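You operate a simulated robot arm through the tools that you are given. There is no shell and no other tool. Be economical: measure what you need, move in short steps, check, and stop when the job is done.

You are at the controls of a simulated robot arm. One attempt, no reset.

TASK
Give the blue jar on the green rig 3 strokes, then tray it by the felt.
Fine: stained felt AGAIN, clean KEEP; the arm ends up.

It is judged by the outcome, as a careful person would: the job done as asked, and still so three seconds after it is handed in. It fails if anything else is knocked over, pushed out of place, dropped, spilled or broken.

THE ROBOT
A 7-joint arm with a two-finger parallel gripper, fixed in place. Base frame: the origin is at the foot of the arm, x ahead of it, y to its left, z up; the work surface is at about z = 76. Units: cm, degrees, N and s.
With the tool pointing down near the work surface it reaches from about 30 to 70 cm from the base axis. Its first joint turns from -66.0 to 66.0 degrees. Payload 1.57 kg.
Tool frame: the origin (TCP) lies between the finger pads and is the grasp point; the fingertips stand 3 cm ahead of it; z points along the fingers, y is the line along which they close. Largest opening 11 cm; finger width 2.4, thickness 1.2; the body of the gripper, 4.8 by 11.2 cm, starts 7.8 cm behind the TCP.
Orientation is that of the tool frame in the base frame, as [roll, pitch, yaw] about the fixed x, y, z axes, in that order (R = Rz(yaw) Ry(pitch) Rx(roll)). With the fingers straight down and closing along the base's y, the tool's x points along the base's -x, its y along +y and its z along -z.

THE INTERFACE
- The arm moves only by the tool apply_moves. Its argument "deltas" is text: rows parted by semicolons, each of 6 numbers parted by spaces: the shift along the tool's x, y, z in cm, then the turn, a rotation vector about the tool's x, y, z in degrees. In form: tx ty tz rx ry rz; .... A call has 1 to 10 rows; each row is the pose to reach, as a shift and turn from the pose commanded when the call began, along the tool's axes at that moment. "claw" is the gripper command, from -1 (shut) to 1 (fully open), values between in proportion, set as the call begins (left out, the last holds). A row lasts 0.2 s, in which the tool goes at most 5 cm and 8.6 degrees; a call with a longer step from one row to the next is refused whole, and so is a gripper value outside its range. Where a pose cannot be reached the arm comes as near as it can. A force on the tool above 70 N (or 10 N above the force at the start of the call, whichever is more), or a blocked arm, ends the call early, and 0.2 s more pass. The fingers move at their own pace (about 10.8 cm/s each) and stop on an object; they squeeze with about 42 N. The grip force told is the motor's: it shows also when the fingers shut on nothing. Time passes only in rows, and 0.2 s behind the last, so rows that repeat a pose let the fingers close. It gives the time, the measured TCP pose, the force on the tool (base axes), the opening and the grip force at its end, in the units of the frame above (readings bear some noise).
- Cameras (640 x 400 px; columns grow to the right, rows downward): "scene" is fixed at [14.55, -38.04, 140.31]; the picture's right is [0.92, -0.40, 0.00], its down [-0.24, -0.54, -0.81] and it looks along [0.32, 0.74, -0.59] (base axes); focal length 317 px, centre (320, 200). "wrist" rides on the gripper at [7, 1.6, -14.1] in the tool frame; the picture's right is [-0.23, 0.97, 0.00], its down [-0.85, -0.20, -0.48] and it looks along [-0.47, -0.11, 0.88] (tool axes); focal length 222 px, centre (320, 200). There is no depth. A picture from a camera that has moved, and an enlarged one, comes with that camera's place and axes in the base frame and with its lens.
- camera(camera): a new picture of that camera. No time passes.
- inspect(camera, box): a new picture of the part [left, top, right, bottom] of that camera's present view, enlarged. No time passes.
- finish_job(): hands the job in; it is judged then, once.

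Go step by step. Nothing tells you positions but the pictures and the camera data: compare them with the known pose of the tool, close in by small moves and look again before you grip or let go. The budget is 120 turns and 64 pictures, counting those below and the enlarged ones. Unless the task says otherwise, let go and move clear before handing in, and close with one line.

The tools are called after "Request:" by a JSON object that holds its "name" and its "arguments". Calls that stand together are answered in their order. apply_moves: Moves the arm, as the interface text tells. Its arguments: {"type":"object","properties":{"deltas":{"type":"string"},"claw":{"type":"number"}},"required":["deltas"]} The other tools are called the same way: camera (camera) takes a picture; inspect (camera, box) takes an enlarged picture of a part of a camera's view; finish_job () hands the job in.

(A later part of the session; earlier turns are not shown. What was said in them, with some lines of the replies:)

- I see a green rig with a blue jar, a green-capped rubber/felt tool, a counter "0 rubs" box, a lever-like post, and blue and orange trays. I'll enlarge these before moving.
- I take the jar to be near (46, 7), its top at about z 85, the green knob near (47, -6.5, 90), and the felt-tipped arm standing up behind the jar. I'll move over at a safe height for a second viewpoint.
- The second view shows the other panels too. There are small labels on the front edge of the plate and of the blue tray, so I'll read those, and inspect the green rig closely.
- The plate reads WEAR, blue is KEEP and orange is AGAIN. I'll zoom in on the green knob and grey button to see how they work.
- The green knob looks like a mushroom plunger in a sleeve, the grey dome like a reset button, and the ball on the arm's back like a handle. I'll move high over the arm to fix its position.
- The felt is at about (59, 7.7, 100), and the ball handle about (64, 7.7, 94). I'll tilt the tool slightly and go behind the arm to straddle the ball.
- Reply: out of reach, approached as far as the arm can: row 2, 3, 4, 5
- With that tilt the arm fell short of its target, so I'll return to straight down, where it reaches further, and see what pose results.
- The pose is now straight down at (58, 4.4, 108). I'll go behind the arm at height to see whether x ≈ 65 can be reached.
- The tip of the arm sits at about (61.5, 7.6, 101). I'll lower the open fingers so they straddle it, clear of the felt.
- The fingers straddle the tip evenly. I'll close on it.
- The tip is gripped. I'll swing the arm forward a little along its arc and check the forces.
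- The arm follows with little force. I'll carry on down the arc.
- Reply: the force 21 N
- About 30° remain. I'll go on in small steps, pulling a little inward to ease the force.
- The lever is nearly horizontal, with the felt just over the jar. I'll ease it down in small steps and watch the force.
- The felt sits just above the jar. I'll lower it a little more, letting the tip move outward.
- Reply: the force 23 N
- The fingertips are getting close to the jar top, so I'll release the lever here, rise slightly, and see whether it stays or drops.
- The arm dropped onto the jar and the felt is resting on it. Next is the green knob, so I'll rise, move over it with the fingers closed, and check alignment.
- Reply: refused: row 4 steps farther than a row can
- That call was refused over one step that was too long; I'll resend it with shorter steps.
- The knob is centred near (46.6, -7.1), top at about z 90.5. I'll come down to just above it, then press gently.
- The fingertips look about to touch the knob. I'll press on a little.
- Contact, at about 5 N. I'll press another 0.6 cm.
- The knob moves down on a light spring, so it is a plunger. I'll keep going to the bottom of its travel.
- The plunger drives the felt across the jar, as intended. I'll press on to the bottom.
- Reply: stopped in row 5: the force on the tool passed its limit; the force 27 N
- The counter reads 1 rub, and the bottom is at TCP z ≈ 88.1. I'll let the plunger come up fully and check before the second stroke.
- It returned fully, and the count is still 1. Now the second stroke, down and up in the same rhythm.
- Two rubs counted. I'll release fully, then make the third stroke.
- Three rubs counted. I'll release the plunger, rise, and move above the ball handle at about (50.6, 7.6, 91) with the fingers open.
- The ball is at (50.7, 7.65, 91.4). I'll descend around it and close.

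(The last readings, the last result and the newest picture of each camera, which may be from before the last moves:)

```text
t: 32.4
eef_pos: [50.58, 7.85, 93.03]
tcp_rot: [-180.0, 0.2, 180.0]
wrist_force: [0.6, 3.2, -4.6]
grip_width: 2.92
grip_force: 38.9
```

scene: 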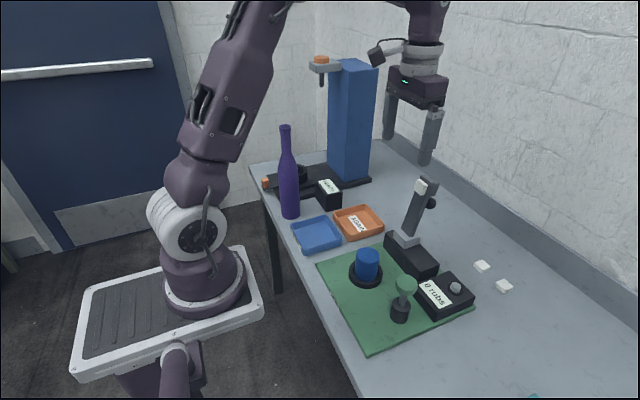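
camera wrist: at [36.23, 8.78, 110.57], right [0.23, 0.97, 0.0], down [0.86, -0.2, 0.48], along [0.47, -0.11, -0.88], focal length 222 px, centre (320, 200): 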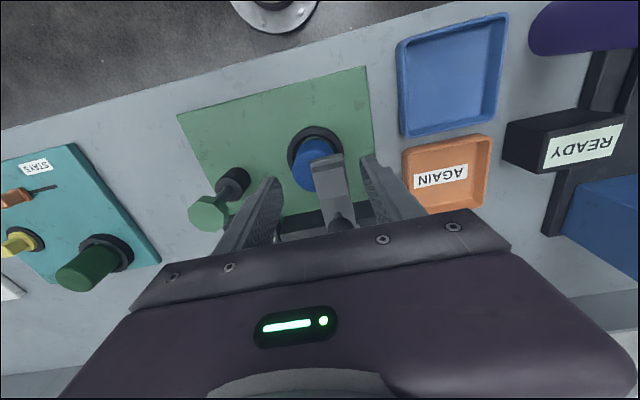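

The ball is gripped. I'll raise the arm along its arc, half-way first.

Request:
{"name": "apply_moves", "arguments": {"deltas": "-0.45 0 -0.7 0 0 0; -0.95 0 -1.33 0 0 0; -1.5 0 -1.93 0 0 0; -2.12 0 -2.47 0 0 0; -2.78 0 -2.97 0 0 0; -3.48 0 -3.4 0 0 0; -4.2 0 -3.77 0 0 0; -4.97 0 -4.08 0 0 0; -4.97 0 -4.08 0 0 0"}}

Request:
{"name": "inspect", "arguments": {"camera": "scene", "box": [340, 130, 500, 310]}}

```text
t: 34.4
eef_pos: [55.51, 7.85, 97.12]
tcp_rot: [180.0, 0.3, -180.0]
wrist_force: [-17.2, 3.9, 5.5]
grip_width: 2.91
grip_force: 38.7
```

```text
2.22 times, centred on (420, 220) of scene
camera zoom: at [14.49, -38.03, 140.31], right [0.92, -0.4, 0.0], down [-0.24, -0.54, -0.81], along [0.32, 0.74, -0.59], focal length 704 px, centre (98, 156)
```

zoom: 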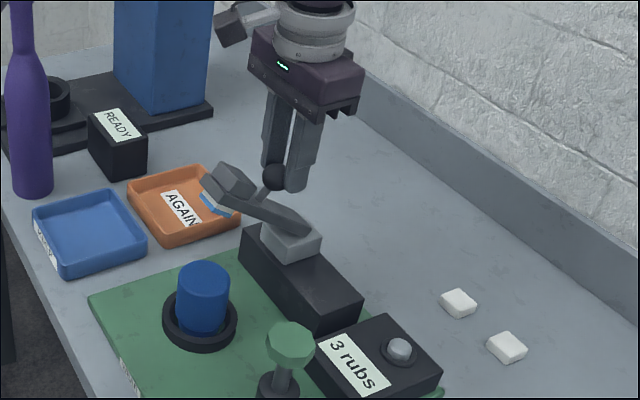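

The felt already shows a blue stain, but the ball is slipping to the edge of the pads. I'll lower the arm back gently and re-grip at its tip, where the grip held well before.

Request:
{"name": "apply_moves", "arguments": {"deltas": "0.5 0 0.34 0 0 0; 0.98 0 0.68 0 0 0; 1.45 0 1.05 0 0 0; 1.89 0 1.4 0 0 0; 2.3 0 1.8 0 0 0; 2.7 0 2.23 0 0 0; 3.1 0 2.7 0 0 0; 3.3 0 3.0 0 0 0; 3.3 0 3.0 0 0 0"}}

Request:
{"name": "inspect", "arguments": {"camera": "scene", "box": [340, 130, 500, 310]}}

```text
t: 36.4
eef_pos: [52.13, 7.82, 94.02]
tcp_rot: [180.0, 0.3, 180.0]
wrist_force: [9.4, 4.7, 6.0]
grip_width: 2.91
grip_force: 38.8
```

```text
2.22 times, centred on (420, 220) of scene
camera zoom: at [14.56, -38.03, 140.31], right [0.92, -0.4, 0.0], down [-0.24, -0.54, -0.81], along [0.32, 0.74, -0.59], focal length 704 px, centre (98, 156)
```

zoom: 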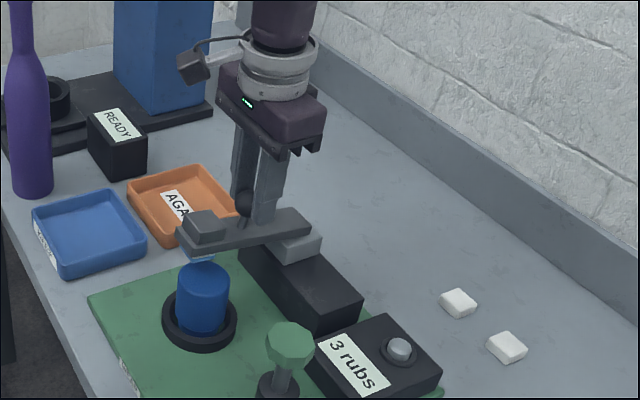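

The arm is nearly back on the jar. I'll release, rise, and move the open fingers to straddle the tip.

Request:
{"name": "apply_moves", "arguments": {"deltas": "0 0 0 0 0 0; 0 0 -1.5 0 0 0; 0 0 -4 0 0 0; 4 0 -4 0 0 0; 7.8 -0.2 -4 0 0 0; 7.8 -0.2 -2 0 0 0; 7.8 -0.2 1 0 0 0; 7.8 -0.2 3.4 0 0 0; 7.8 -0.2 3.4 0 0 0", "claw": 0.3}}

Request:
{"name": "inspect", "arguments": {"camera": "scene", "box": [340, 130, 500, 310]}}

```text
t: 38.4
eef_pos: [44.23, 7.59, 90.48]
tcp_rot: [-180.0, 0.1, -179.9]
wrist_force: [0.1, 0.2, -0.2]
grip_width: 7.12
grip_force: 0.0
```

```text
2.22 times, centred on (420, 220) of scene
camera zoom: at [14.55, -38.04, 140.31], right [0.92, -0.4, 0.0], down [-0.24, -0.54, -0.81], along [0.32, 0.74, -0.59], focal length 704 px, centre (98, 156)
```

zoom: 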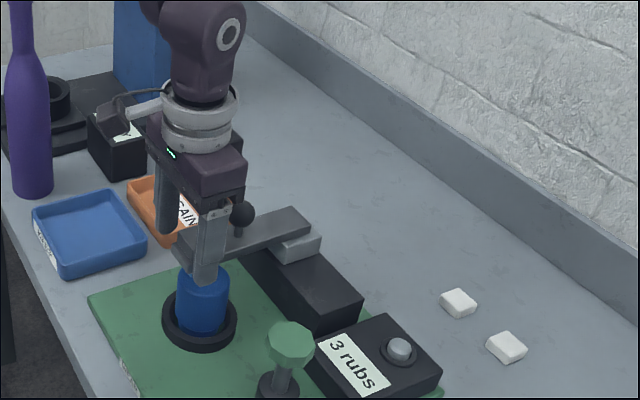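

Well placed. I'll close on the tip and raise it along the arc.

Request:
{"name": "apply_moves", "arguments": {"deltas": "0 0 0 0 0 0; 0 0 0 0 0 0; 0 0 0 0 0 0; -0.15 0 -0.9 0 0 0; -0.38 0 -1.77 0 0 0; -0.65 0 -2.6 0 0 0; -0.97 0 -3.47 0 0 0; -1.35 0 -4.3 0 0 0; -1.77 0 -5.09 0 0 0; -1.77 0 -5.09 0 0 0", "claw": -1}}

Request:
{"name": "inspect", "arguments": {"camera": "scene", "box": [340, 130, 500, 310]}}

```text
t: 40.6
eef_pos: [46.04, 7.62, 95.73]
tcp_rot: [-180.0, 0.2, -180.0]
wrist_force: [-17.4, 5.2, -1.2]
grip_width: 3.77
grip_force: 43.7
```

```text
2.22 times, centred on (420, 220) of scene
camera zoom: at [14.51, -38.03, 140.31], right [0.92, -0.4, 0.0], down [-0.24, -0.54, -0.81], along [0.32, 0.74, -0.59], focal length 704 px, centre (98, 156)
```

zoom: 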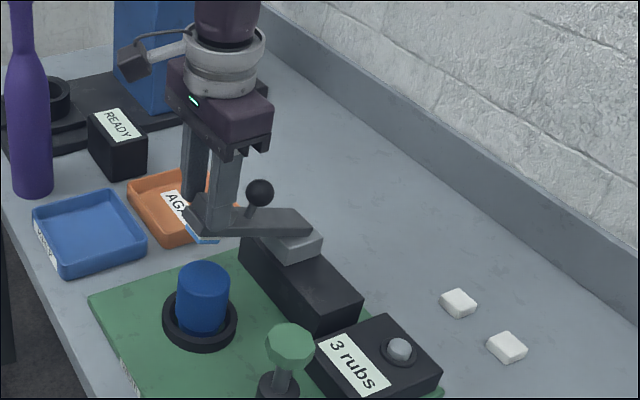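

It's rising, a bit behind my arc. I'll go on with more lift and less pull inward.

Request:
{"name": "apply_moves", "arguments": {"deltas": "0.3 0 -0.7 0 0 0; 0.3 0 -1.5 0 0 0; 0.1 0 -2.2 0 0 0; -0.2 0 -3 0 0 0; -0.7 0 -3.8 0 0 0; -1.2 0 -4.6 0 0 0; -1.2 0 -4.6 0 0 0"}}

Request:
{"name": "inspect", "arguments": {"camera": "scene", "box": [340, 130, 500, 310]}}

```text
t: 42.2
eef_pos: [47.32, 7.58, 100.21]
tcp_rot: [-179.9, 0.2, 179.9]
wrist_force: [7.5, 5.8, -20.4]
grip_width: 3.36
grip_force: 41.8
```

```text
2.22 times, centred on (420, 220) of scene
camera zoom: at [14.6, -38.02, 140.3], right [0.92, -0.4, 0.0], down [-0.24, -0.54, -0.81], along [0.32, 0.74, -0.59], focal length 704 px, centre (98, 156)
```

zoom: 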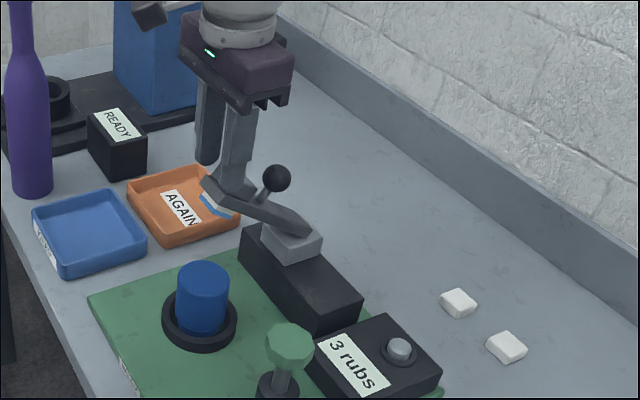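

The grip has worked towards the back of the tip. I'll continue with more inward motion, which presses the fingers deeper on the tip.

Request:
{"name": "apply_moves", "arguments": {"deltas": "-0.8 0 -0.4 0 0 0; -1.6 0 -0.8 0 0 0; -2.3 0 -1.2 0 0 0; -3.1 0 -1.5 0 0 0; -3.1 0 -1.5 0 0 0"}}

Request:
{"name": "inspect", "arguments": {"camera": "scene", "box": [340, 130, 500, 310]}}

```text
t: 43.4
eef_pos: [50.35, 7.59, 101.8]
tcp_rot: [-179.9, 0.3, -180.0]
wrist_force: [-18.2, 5.7, 16.2]
grip_width: 3.36
grip_force: 41.4
```

```text
2.22 times, centred on (420, 220) of scene
camera zoom: at [14.47, -38.03, 140.32], right [0.92, -0.4, 0.0], down [-0.24, -0.54, -0.81], along [0.32, 0.74, -0.59], focal length 704 px, centre (98, 156)
```

zoom: 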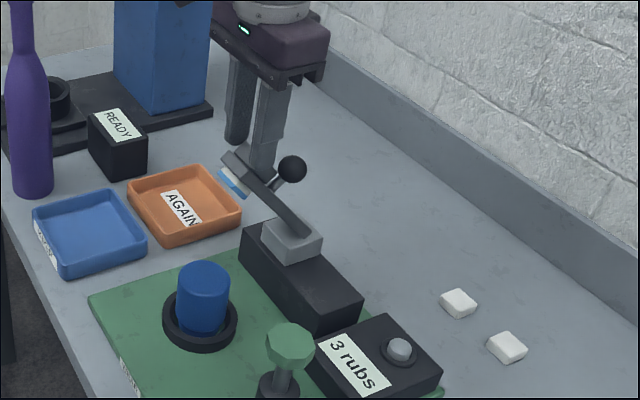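

About half-way up, and the grip is holding. I'll carry on past vertical.

Request:
{"name": "apply_moves", "arguments": {"deltas": "-1.2 0 -0.9 0 0 0; -2.35 0 -1.5 0 0 0; -3.6 0 -2.0 0 0 0; -4.86 0 -2.3 0 0 0; -6.2 0 -2.6 0 0 0; -7.5 0 -2.7 0 0 0; -8.5 0 -2.7 0 0 0; -9.5 0 -2.6 0 0 0; -10.5 0 -2.5 0 0 0; -10.5 0 -2.5 0 0 0"}}

Request:
{"name": "inspect", "arguments": {"camera": "scene", "box": [340, 130, 500, 310]}}

```text
t: 45.6
eef_pos: [60.81, 7.72, 104.31]
tcp_rot: [-179.9, 0.1, 180.0]
wrist_force: [0.1, 0.0, 0.4]
grip_width: 0.0
grip_force: 21.3
```

```text
2.22 times, centred on (420, 220) of scene
camera zoom: at [14.55, -38.04, 140.31], right [0.92, -0.4, 0.0], down [-0.24, -0.54, -0.81], along [0.32, 0.74, -0.59], focal length 704 px, centre (98, 156)
```

zoom: 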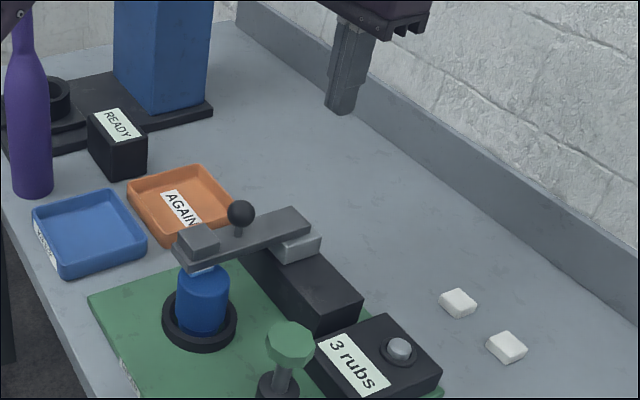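

The grip slipped and the arm dropped back on the jar; the jar is still in its ring and nothing was displaced. My second arc segment was too long radially, so I'll re-grip deeper at the tip and follow a properly fitted arc (pivot ≈ (58, 86.2)).

Request:
{"name": "apply_moves", "arguments": {"deltas": "4 -0.1 0 0 0 0; 8 -0.1 1 0 0 0; 12 -0.1 2 0 0 0; 16.2 -0.1 3 0 0 0; 16.2 -0.1 7 0 0 0; 16.2 -0.1 11 0 0 0; 16.2 -0.1 14 0 0 0; 16.2 -0.1 14 0 0 0", "claw": 0.3}}

Request:
{"name": "inspect", "arguments": {"camera": "scene", "box": [345, 190, 425, 290]}}

```text
t: 47.4
eef_pos: [44.61, 7.4, 90.31]
tcp_rot: [-179.9, 0.3, -180.0]
wrist_force: [-0.8, -0.5, 0.0]
grip_width: 7.18
grip_force: 0.1
```

```text
4.00 times, centred on (385, 240) of scene
camera zoom: at [14.55, -38.04, 140.31], right [0.92, -0.4, 0.0], down [-0.24, -0.54, -0.81], along [0.32, 0.74, -0.59], focal length 1267 px, centre (60, 40)
```

zoom: 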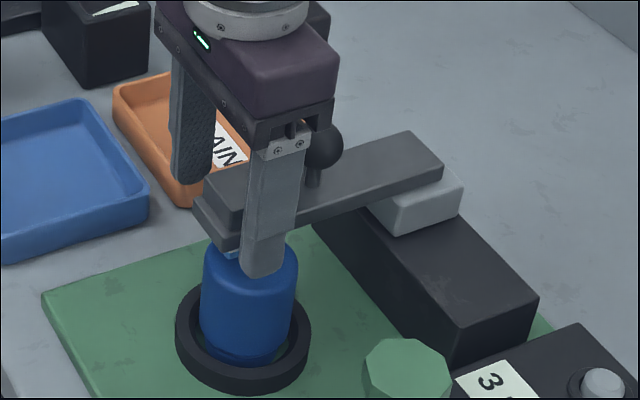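

Position is good. I'll lower slightly, close, and check the grip.

Request:
{"name": "apply_moves", "arguments": {"deltas": "-0.4 0.1 0.4 0 0 0; -0.4 0.1 0.4 0 0 0; -0.4 0.1 0.4 0 0 0; -0.4 0.1 0.4 0 0 0; -0.4 0.1 0.4 0 0 0", "claw": -1}}

Request:
{"name": "apply_moves", "arguments": {"deltas": "-0.2 0 -0.8 0 0 0; -0.41 0 -1.56 0 0 0; -0.7 0 -2.3 0 0 0; -1.01 0 -3.07 0 0 0; -1.39 0 -3.8 0 0 0; -1.79 0 -4.49 0 0 0; -2.25 0 -5.2 0 0 0; -2.74 0 -5.8 0 0 0"}}

Request:
{"name": "inspect", "arguments": {"camera": "scene", "box": [340, 130, 500, 310]}}

```text
t: 48.6
eef_pos: [45.03, 7.63, 89.77]
tcp_rot: [-180.0, 0.2, 180.0]
wrist_force: [-13.5, 13.9, 20.4]
grip_width: 3.78
grip_force: 44.0
```

```text
t: 50.4
eef_pos: [47.73, 7.67, 95.69]
tcp_rot: [-179.9, 0.1, 180.0]
wrist_force: [-23.7, 6.2, 1.9]
grip_width: 3.74
grip_force: 44.0
```

```text
2.22 times, centred on (420, 220) of scene
camera zoom: at [14.49, -38.03, 140.32], right [0.92, -0.4, 0.0], down [-0.24, -0.54, -0.81], along [0.32, 0.74, -0.59], focal length 704 px, centre (98, 156)
```

zoom: 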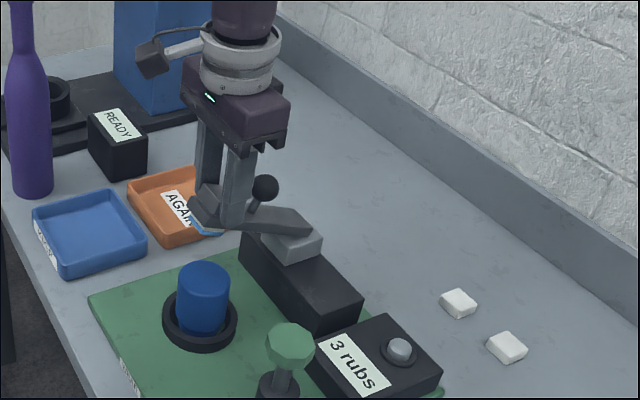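

It's lagging again: the fixed tool angle makes the pads twist and creep on the lever. I'll lower it gently, let go, and then grip the tip end-on with the tool tilted, so the tool can turn with the lever.

Request:
{"name": "apply_moves", "arguments": {"deltas": "0.4 0 0.9 0 0 0; 0.8 0 1.8 0 0 0; 1.2 0 2.7 0 0 0; 1.5 0 3.6 0 0 0; 1.6 0 4 0 0 0; 1.6 0 4 0 0 0"}}

Request:
{"name": "apply_moves", "arguments": {"deltas": "0 0 0 0 0 0; 0 0 0 0 0 0; 0 0 -3 0 0 0; 2 0 -7 0 -8 0; 5 0 -9 0 -16 0; 8 0 -9 0 -24 0; 10 0 -9 0 -32 0; 10 0 -9 0 -40 0; 10 0 -9 0 -48 0; 10 0 -9 0 -55 0", "claw": 0.3}}

Request:
{"name": "camera", "arguments": {"camera": "scene"}}

```text
t: 51.8
eef_pos: [46.58, 7.67, 91.73]
tcp_rot: [179.9, 0.7, -180.0]
wrist_force: [25.0, 5.3, 2.4]
grip_width: 3.78
grip_force: 43.7
```

```text
t: 54.0
eef_pos: [40.26, 12.37, 96.02]
tcp_rot: [-172.5, 35.9, -168.0]
wrist_force: [0.3, 0.5, 1.0]
grip_width: 7.16
grip_force: 0.1
out of reach, approached as far as the arm can: row 6, 7, 8, 9, 10
```

```text
10 pictures are left
```

scene: 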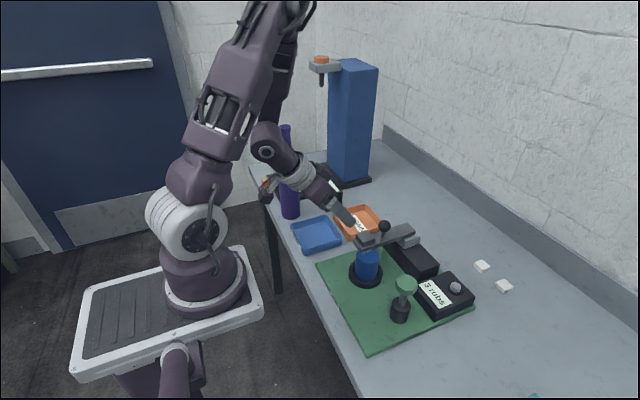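

The arm tilts only to about 36° here, which still helps. The lever is back on the jar. I'll square up the orientation at 35° tilt above the tip.

Request:
{"name": "apply_moves", "arguments": {"deltas": "-0.7 -1.7 0.7 -0.2 0.5 3.2; -1.4 -3.5 1.4 -0.4 1 6.4; -2.1 -5.2 2.2 -0.5 1.5 9.6; -2.1 -5.2 2.2 -0.5 1.5 9.6"}}

```text
t: 55.0
eef_pos: [44.01, 7.83, 96.11]
tcp_rot: [179.8, 35.2, -179.8]
wrist_force: [-0.1, -0.6, -0.1]
grip_width: 7.16
grip_force: 0.1
```

Clean pose at 35° tilt over the tip. I'll descend around it and close.

Request:
{"name": "apply_moves", "arguments": {"deltas": "1.1 -0.2 1.7 0 0 0; 2.2 -0.2 3.4 0 0 0; 3.41 -0.2 5.18 0 0 0; 3.41 -0.2 5.18 0 0 0"}}

Request:
{"name": "inspect", "arguments": {"camera": "scene", "box": [345, 190, 425, 290]}}

```text
t: 56.0
eef_pos: [44.21, 7.58, 89.87]
tcp_rot: [179.9, 35.2, -179.9]
wrist_force: [0.9, 0.0, -0.3]
grip_width: 7.13
grip_force: 0.1
```

```text
4.00 times, centred on (385, 240) of scene
camera zoom: at [14.55, -38.04, 140.31], right [0.92, -0.4, 0.0], down [-0.24, -0.54, -0.81], along [0.32, 0.74, -0.59], focal length 1267 px, centre (60, 40)
```

zoom: 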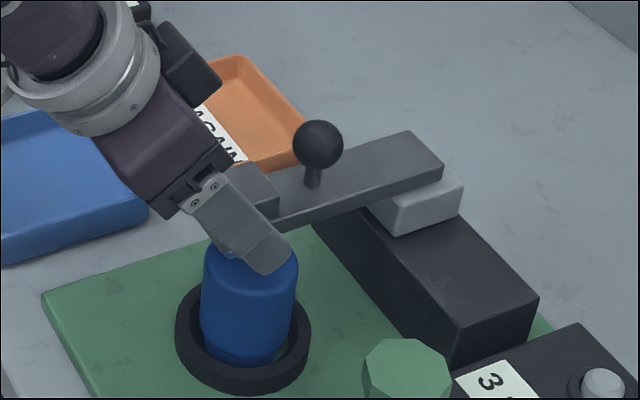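

The fingers straddle the tip well along its length. I'll close, then raise while turning the tool with the lever.

Request:
{"name": "apply_moves", "arguments": {"deltas": "0 0 0 0 0 0; 0 0 0 0 0 0; 0 0 0 0 0 0; 0 0 0 0 0 0", "claw": -1}}

Request:
{"name": "apply_moves", "arguments": {"deltas": "-1.0 0 -0.78 0 2.15 0; -2.04 0 -1.5 0 4.3 0; -3.15 0 -2.1 0 6.45 0; -4.3 0 -2.64 0 8.6 0; -5.5 0 -3.05 0 10.75 0; -6.74 0 -3.39 0 12.9 0"}}

Request:
{"name": "inspect", "arguments": {"camera": "scene", "box": [340, 150, 460, 290]}}

```text
t: 57.0
eef_pos: [44.14, 7.63, 89.79]
tcp_rot: [179.9, 35.2, -179.9]
wrist_force: [0.7, 5.4, -3.6]
grip_width: 3.74
grip_force: 43.7
```

```text
t: 58.4
eef_pos: [47.78, 7.68, 96.43]
tcp_rot: [179.9, 22.2, -179.6]
wrist_force: [-21.2, 4.9, 2.6]
grip_width: 3.72
grip_force: 43.7
```

```text
2.86 times, centred on (400, 220) of scene
camera zoom: at [14.49, -38.03, 140.32], right [0.92, -0.4, 0.0], down [-0.24, -0.54, -0.81], along [0.32, 0.74, -0.59], focal length 905 px, centre (91, 143)
```

zoom: 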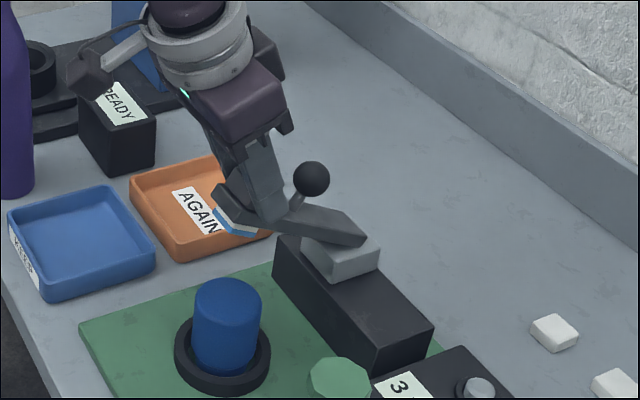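

The lever is following well this time. I'll continue along the arc.

Request:
{"name": "apply_moves", "arguments": {"deltas": "-1.17 0 -0.49 0 2.15 0; -2.4 0 -0.88 0 4.3 0; -3.65 0 -1.14 0 6.45 0; -4.92 0 -1.33 0 8.6 0; -6.18 0 -1.39 0 10.75 0; -7.47 0 -1.36 0 12.9 0"}}

Request:
{"name": "inspect", "arguments": {"camera": "scene", "box": [340, 130, 480, 290]}}

```text
t: 59.8
eef_pos: [54.17, 7.79, 100.49]
tcp_rot: [-180.0, 9.4, -179.6]
wrist_force: [-12.2, 4.9, 2.0]
grip_width: 3.72
grip_force: 43.7
```

```text
2.50 times, centred on (410, 210) of scene
camera zoom: at [14.51, -38.03, 140.31], right [0.92, -0.4, 0.0], down [-0.24, -0.54, -0.81], along [0.32, 0.74, -0.59], focal length 792 px, centre (95, 175)
```

zoom: 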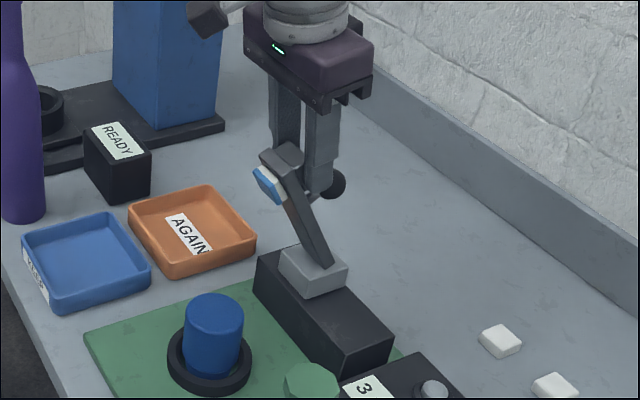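

It's about 60° up and still gripped. I'll finish over the top, pressing slightly deeper.

Request:
{"name": "apply_moves", "arguments": {"deltas": "-0.76 0 0.02 0 1.2 0; -1.51 0 0.05 0 2.4 0; -2.27 0 0.07 0 3.6 0; -3.02 0 0.14 0 4.8 0; -3.76 0 0.27 0 6 0; -4.49 0 0.44 0 7.2 0; -5.22 0 0.61 0 8.4 0; -5.95 0 0.83 0 9.4 0; -6.91 0 1.14 0 9.4 0; -7.5 0 1.3 0 9.4 0"}}

Request:
{"name": "inspect", "arguments": {"camera": "scene", "box": [340, 130, 480, 290]}}

```text
t: 62.0
eef_pos: [61.75, 7.75, 100.47]
tcp_rot: [179.9, -0.2, -179.7]
wrist_force: [-9.8, 5.1, -2.7]
grip_width: 3.38
grip_force: 41.6
```

```text
2.50 times, centred on (410, 210) of scene
camera zoom: at [14.53, -38.03, 140.31], right [0.92, -0.4, 0.0], down [-0.24, -0.54, -0.81], along [0.32, 0.74, -0.59], focal length 792 px, centre (95, 175)
```

zoom: 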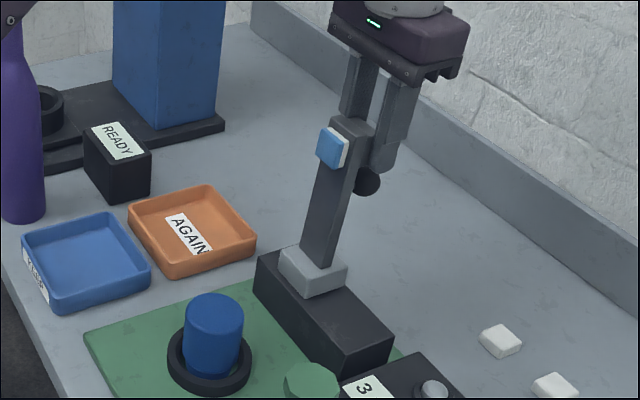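

The arm is about vertical and the felt is clearly stained blue: AGAIN. I'll pull it further back to its rest before opening.

Request:
{"name": "apply_moves", "arguments": {"deltas": "-0.7 0 0.1 0 0 0; -1.4 0 0.2 0 0 0; -2.1 0 0.4 0 0 0; -2.6 0 0.5 0 0 0; -2.6 0 0.5 0 0 0"}}

Request:
{"name": "apply_moves", "arguments": {"deltas": "0 0 0 0 0 0; 0 0 0 0 0 0; 0 0 -3 0 0 0; 0 0 -7 0 0 0; 0 0 -7 0 0 0", "claw": 0.3}}

Request:
{"name": "inspect", "arguments": {"camera": "scene", "box": [340, 130, 480, 290]}}

```text
t: 63.2
eef_pos: [64.3, 7.67, 100.19]
tcp_rot: [180.0, -0.2, -179.7]
wrist_force: [-33.6, 4.9, 8.3]
grip_width: 3.34
grip_force: 41.4
```

```text
t: 64.4
eef_pos: [64.32, 7.54, 107.08]
tcp_rot: [179.9, 0.1, -179.7]
wrist_force: [0.6, -0.3, -0.3]
grip_width: 7.17
grip_force: 0.0
```

```text
2.50 times, centred on (410, 210) of scene
camera zoom: at [14.55, -38.04, 140.31], right [0.92, -0.4, 0.0], down [-0.24, -0.54, -0.81], along [0.32, 0.74, -0.59], focal length 792 px, centre (95, 175)
```

zoom: 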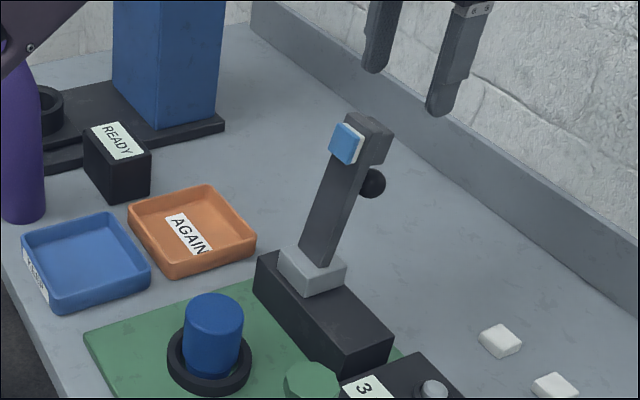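

The arm is resting up as at the start, with the felt stained, so the jar goes to AGAIN (orange, about (55, 25)). I'll go over the jar with the fingers fully open.

Request:
{"name": "apply_moves", "arguments": {"deltas": "0 0 -2 0 0 0; 4.5 -0.2 -2 0 0 0; 9 -0.4 -2 0 0 0; 13.5 -0.7 -2 0 0 0; 18 -0.9 -2 0 0 0; 18 -0.9 2.5 0 0 0; 18 -0.9 7 0 0 0; 18 -0.9 11.5 0 0 0; 18 -0.9 14 0 0 0; 18 -0.9 14 0 0 0", "claw": 1}}

Request:
{"name": "inspect", "arguments": {"camera": "wrist", "box": [200, 70, 440, 230]}}

```text
t: 66.6
eef_pos: [46.1, 6.69, 93.05]
tcp_rot: [179.9, 0.0, -179.7]
wrist_force: [0.3, -0.5, 1.3]
grip_width: 11.01
grip_force: 0.1
```

```text
2.50 times, centred on (320, 150) of wrist
camera zoom: at [39.09, 8.1, 107.21], right [0.22, 0.97, 0.0], down [0.86, -0.2, 0.48], along [0.47, -0.11, -0.88], focal length 555 px, centre (320, 325)
```

zoom: 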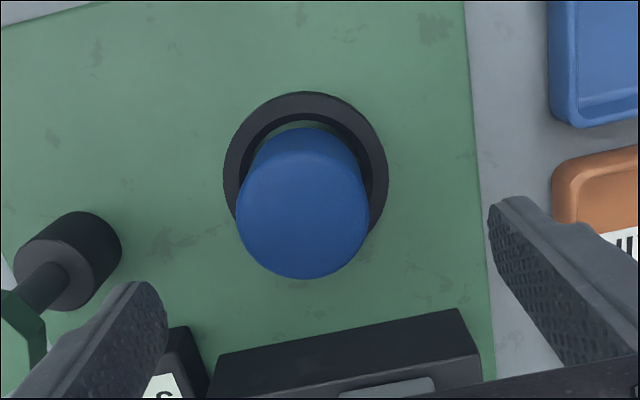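

The jar is centred near (46, 6.3). I'll descend around it, staying above the ring, and close.

Request:
{"name": "apply_moves", "arguments": {"deltas": "0.1 -0.4 3 0 0 0; 0.1 -0.4 6 0 0 0; 0.1 -0.4 8 0 0 0; 0.1 -0.4 9 0 0 0; 0.1 -0.4 9 0 0 0"}}

Request:
{"name": "apply_moves", "arguments": {"deltas": "0 0 0 0 0 0; 0 0 0 0 0 0; 0 0 0 0 0 0; 0 0 0 0 0 0", "claw": -1}}

```text
t: 67.8
eef_pos: [46.14, 6.42, 84.18]
tcp_rot: [179.9, 0.1, -179.6]
wrist_force: [-0.4, -0.5, -0.2]
grip_width: 11.02
grip_force: 0.1
```

```text
t: 68.8
eef_pos: [46.08, 6.26, 84.18]
tcp_rot: [180.0, 0.1, -179.7]
wrist_force: [1.1, -0.5, 0.4]
grip_width: 5.5
grip_force: 42.7
```

The jar is held at 5.5 cm. I'll lift straight up, then move over the AGAIN tray and look.

Request:
{"name": "apply_moves", "arguments": {"deltas": "0 0 -2 0 0 0; 0 0 -5 0 0 0; 0 0 -9 0 0 0; 0 4 -9.5 0 0 0; 0 8 -9.5 0 0 0; -1.5 12 -9.5 0 0 0; -4.5 15.5 -9.5 0 0 0; -7.5 18.5 -9.5 0 0 0; -8.9 19 -9.5 0 0 0; -8.9 19 -9.5 0 0 0"}}

Request:
{"name": "camera", "arguments": {"camera": "scene"}}

```text
t: 71.0
eef_pos: [55.01, 25.56, 93.44]
tcp_rot: [-180.0, 0.0, -179.7]
wrist_force: [-0.7, 0.8, -2.2]
grip_width: 5.45
grip_force: 41.5
```

```text
3 pictures are left
```

scene: 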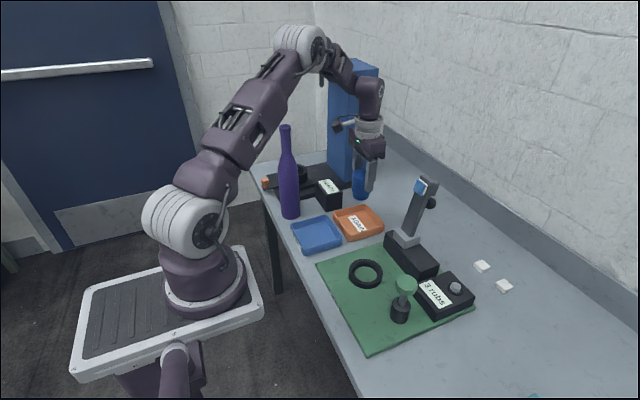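

The jar hangs right over the middle of the AGAIN tray (its computed position matches the picture). I'll lower it, slowing near the floor.

Request:
{"name": "apply_moves", "arguments": {"deltas": "0 -0.1 4 0 0 0; 0 -0.1 7.5 0 0 0; 0 -0.1 8.8 0 0 0; 0 -0.1 9.1 0 0 0; 0 -0.1 9.1 0 0 0"}}

Request:
{"name": "apply_moves", "arguments": {"deltas": "0 0 0.2 0 0 0; 0 0 0.4 0 0 0; 0 0 0.4 0 0 0"}}

```text
t: 72.2
eef_pos: [55.12, 25.38, 84.4]
tcp_rot: [180.0, 0.1, -179.7]
wrist_force: [0.3, -0.7, -2.1]
grip_width: 5.51
grip_force: 42.1
```

```text
t: 73.0
eef_pos: [55.17, 25.32, 84.07]
tcp_rot: [179.9, 0.0, -179.7]
wrist_force: [-0.3, 0.4, -2.0]
grip_width: 5.46
grip_force: 41.6
```

Still hanging free. I'll go down in finer steps until it touches.

Request:
{"name": "apply_moves", "arguments": {"deltas": "0 0 0.15 0 0 0; 0 0 0.3 0 0 0; 0 0 0.3 0 0 0"}}

```text
t: 73.8
eef_pos: [55.13, 25.24, 83.87]
tcp_rot: [179.8, 0.0, -179.7]
wrist_force: [0.2, 0.7, -2.3]
grip_width: 5.46
grip_force: 42.1
```

Request:
{"name": "apply_moves", "arguments": {"deltas": "0 0.1 0.2 0 0 0; 0 0.1 0.4 0 0 0; 0 0.1 0.4 0 0 0"}}

```text
t: 74.6
eef_pos: [55.03, 25.28, 83.39]
tcp_rot: [179.9, 0.1, -179.6]
wrist_force: [0.0, -0.3, -2.2]
grip_width: 5.49
grip_force: 42.5
```

No contact yet; I'll look once to judge the gap.

Request:
{"name": "inspect", "arguments": {"camera": "scene", "box": [320, 160, 400, 260]}}

```text
4.00 times, centred on (360, 210) of scene
camera zoom: at [14.55, -38.04, 140.31], right [0.92, -0.4, 0.0], down [-0.24, -0.54, -0.81], along [0.32, 0.74, -0.59], focal length 1267 px, centre (160, 160)
```

zoom: 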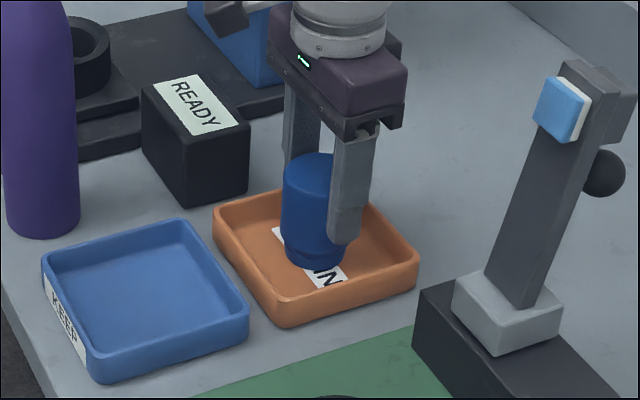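

The jar is well inside the tray and close to the floor. I'll keep lowering finely.

Request:
{"name": "apply_moves", "arguments": {"deltas": "0 0 0.15 0 0 0; 0 0 0.3 0 0 0; 0 0 0.3 0 0 0"}}

Request:
{"name": "apply_moves", "arguments": {"deltas": "0 0 0.1 0 0 0; 0 0 0.2 0 0 0; 0 0 0.2 0 0 0"}}

```text
t: 75.4
eef_pos: [55.03, 25.34, 83.04]
tcp_rot: [179.8, 0.1, -179.7]
wrist_force: [-2.8, -0.5, 8.8]
grip_width: 5.47
grip_force: 42.1
```

```text
t: 76.2
eef_pos: [55.25, 25.46, 83.09]
tcp_rot: [179.9, 0.2, -179.7]
wrist_force: [-8.7, -1.1, 37.3]
grip_width: 5.47
grip_force: 41.7
```

It's seated. I'll ease the pressure, open moderately, and rise straight up.

Request:
{"name": "apply_moves", "arguments": {"deltas": "0 0 -0.2 0 0 0; 0 0 -0.3 0 0 0"}}

Request:
{"name": "apply_moves", "arguments": {"deltas": "0 0 0 0 0 0; 0 0 0 0 0 0; 0 0 0 0 0 0; 0 0 -2 0 0 0; 0 0 -5 0 0 0; 0 0 -9.5 0 0 0; 0 0 -14 0 0 0; 0 0 -18 0 0 0; 3 0 -22 0 0 0; 3 0 -22 0 0 0", "claw": 0.5}}

Request:
{"name": "camera", "arguments": {"camera": "scene"}}

```text
t: 76.8
eef_pos: [55.15, 25.33, 83.15]
tcp_rot: [180.0, -0.1, -179.7]
wrist_force: [0.8, 1.2, 3.4]
grip_width: 5.47
grip_force: 42.2
```

```text
t: 79.0
eef_pos: [51.87, 25.3, 105.33]
tcp_rot: [180.0, 0.0, -179.7]
wrist_force: [0.8, 0.9, -0.3]
grip_width: 8.26
grip_force: 0.1
```

```text
1 pictures are left
```

scene: 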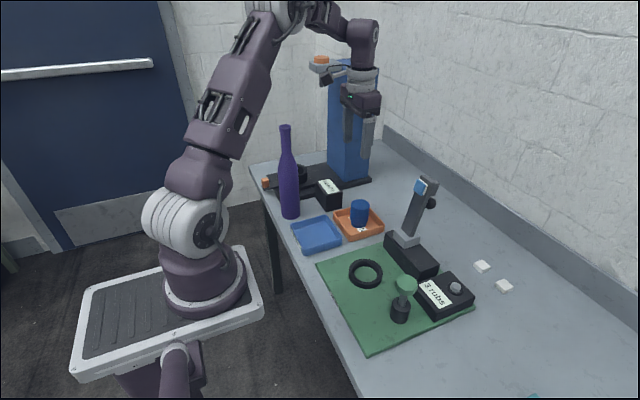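

The jar stands in the AGAIN tray, the counter reads 3 rubs, the felt arm is up and the gripper is clear, so I'll hand it in.

Request:
{"name": "finish_job", "arguments": {}}

```text
The job is handed in.
```

The blue jar got its 3 strokes (the counter reads "3 rubs"), the felt came up stained, so the jar is in the AGAIN tray with the felt arm up; the felt arm slipped from the gripper once while I was raising it and fell back onto the jar, with no visible harm.
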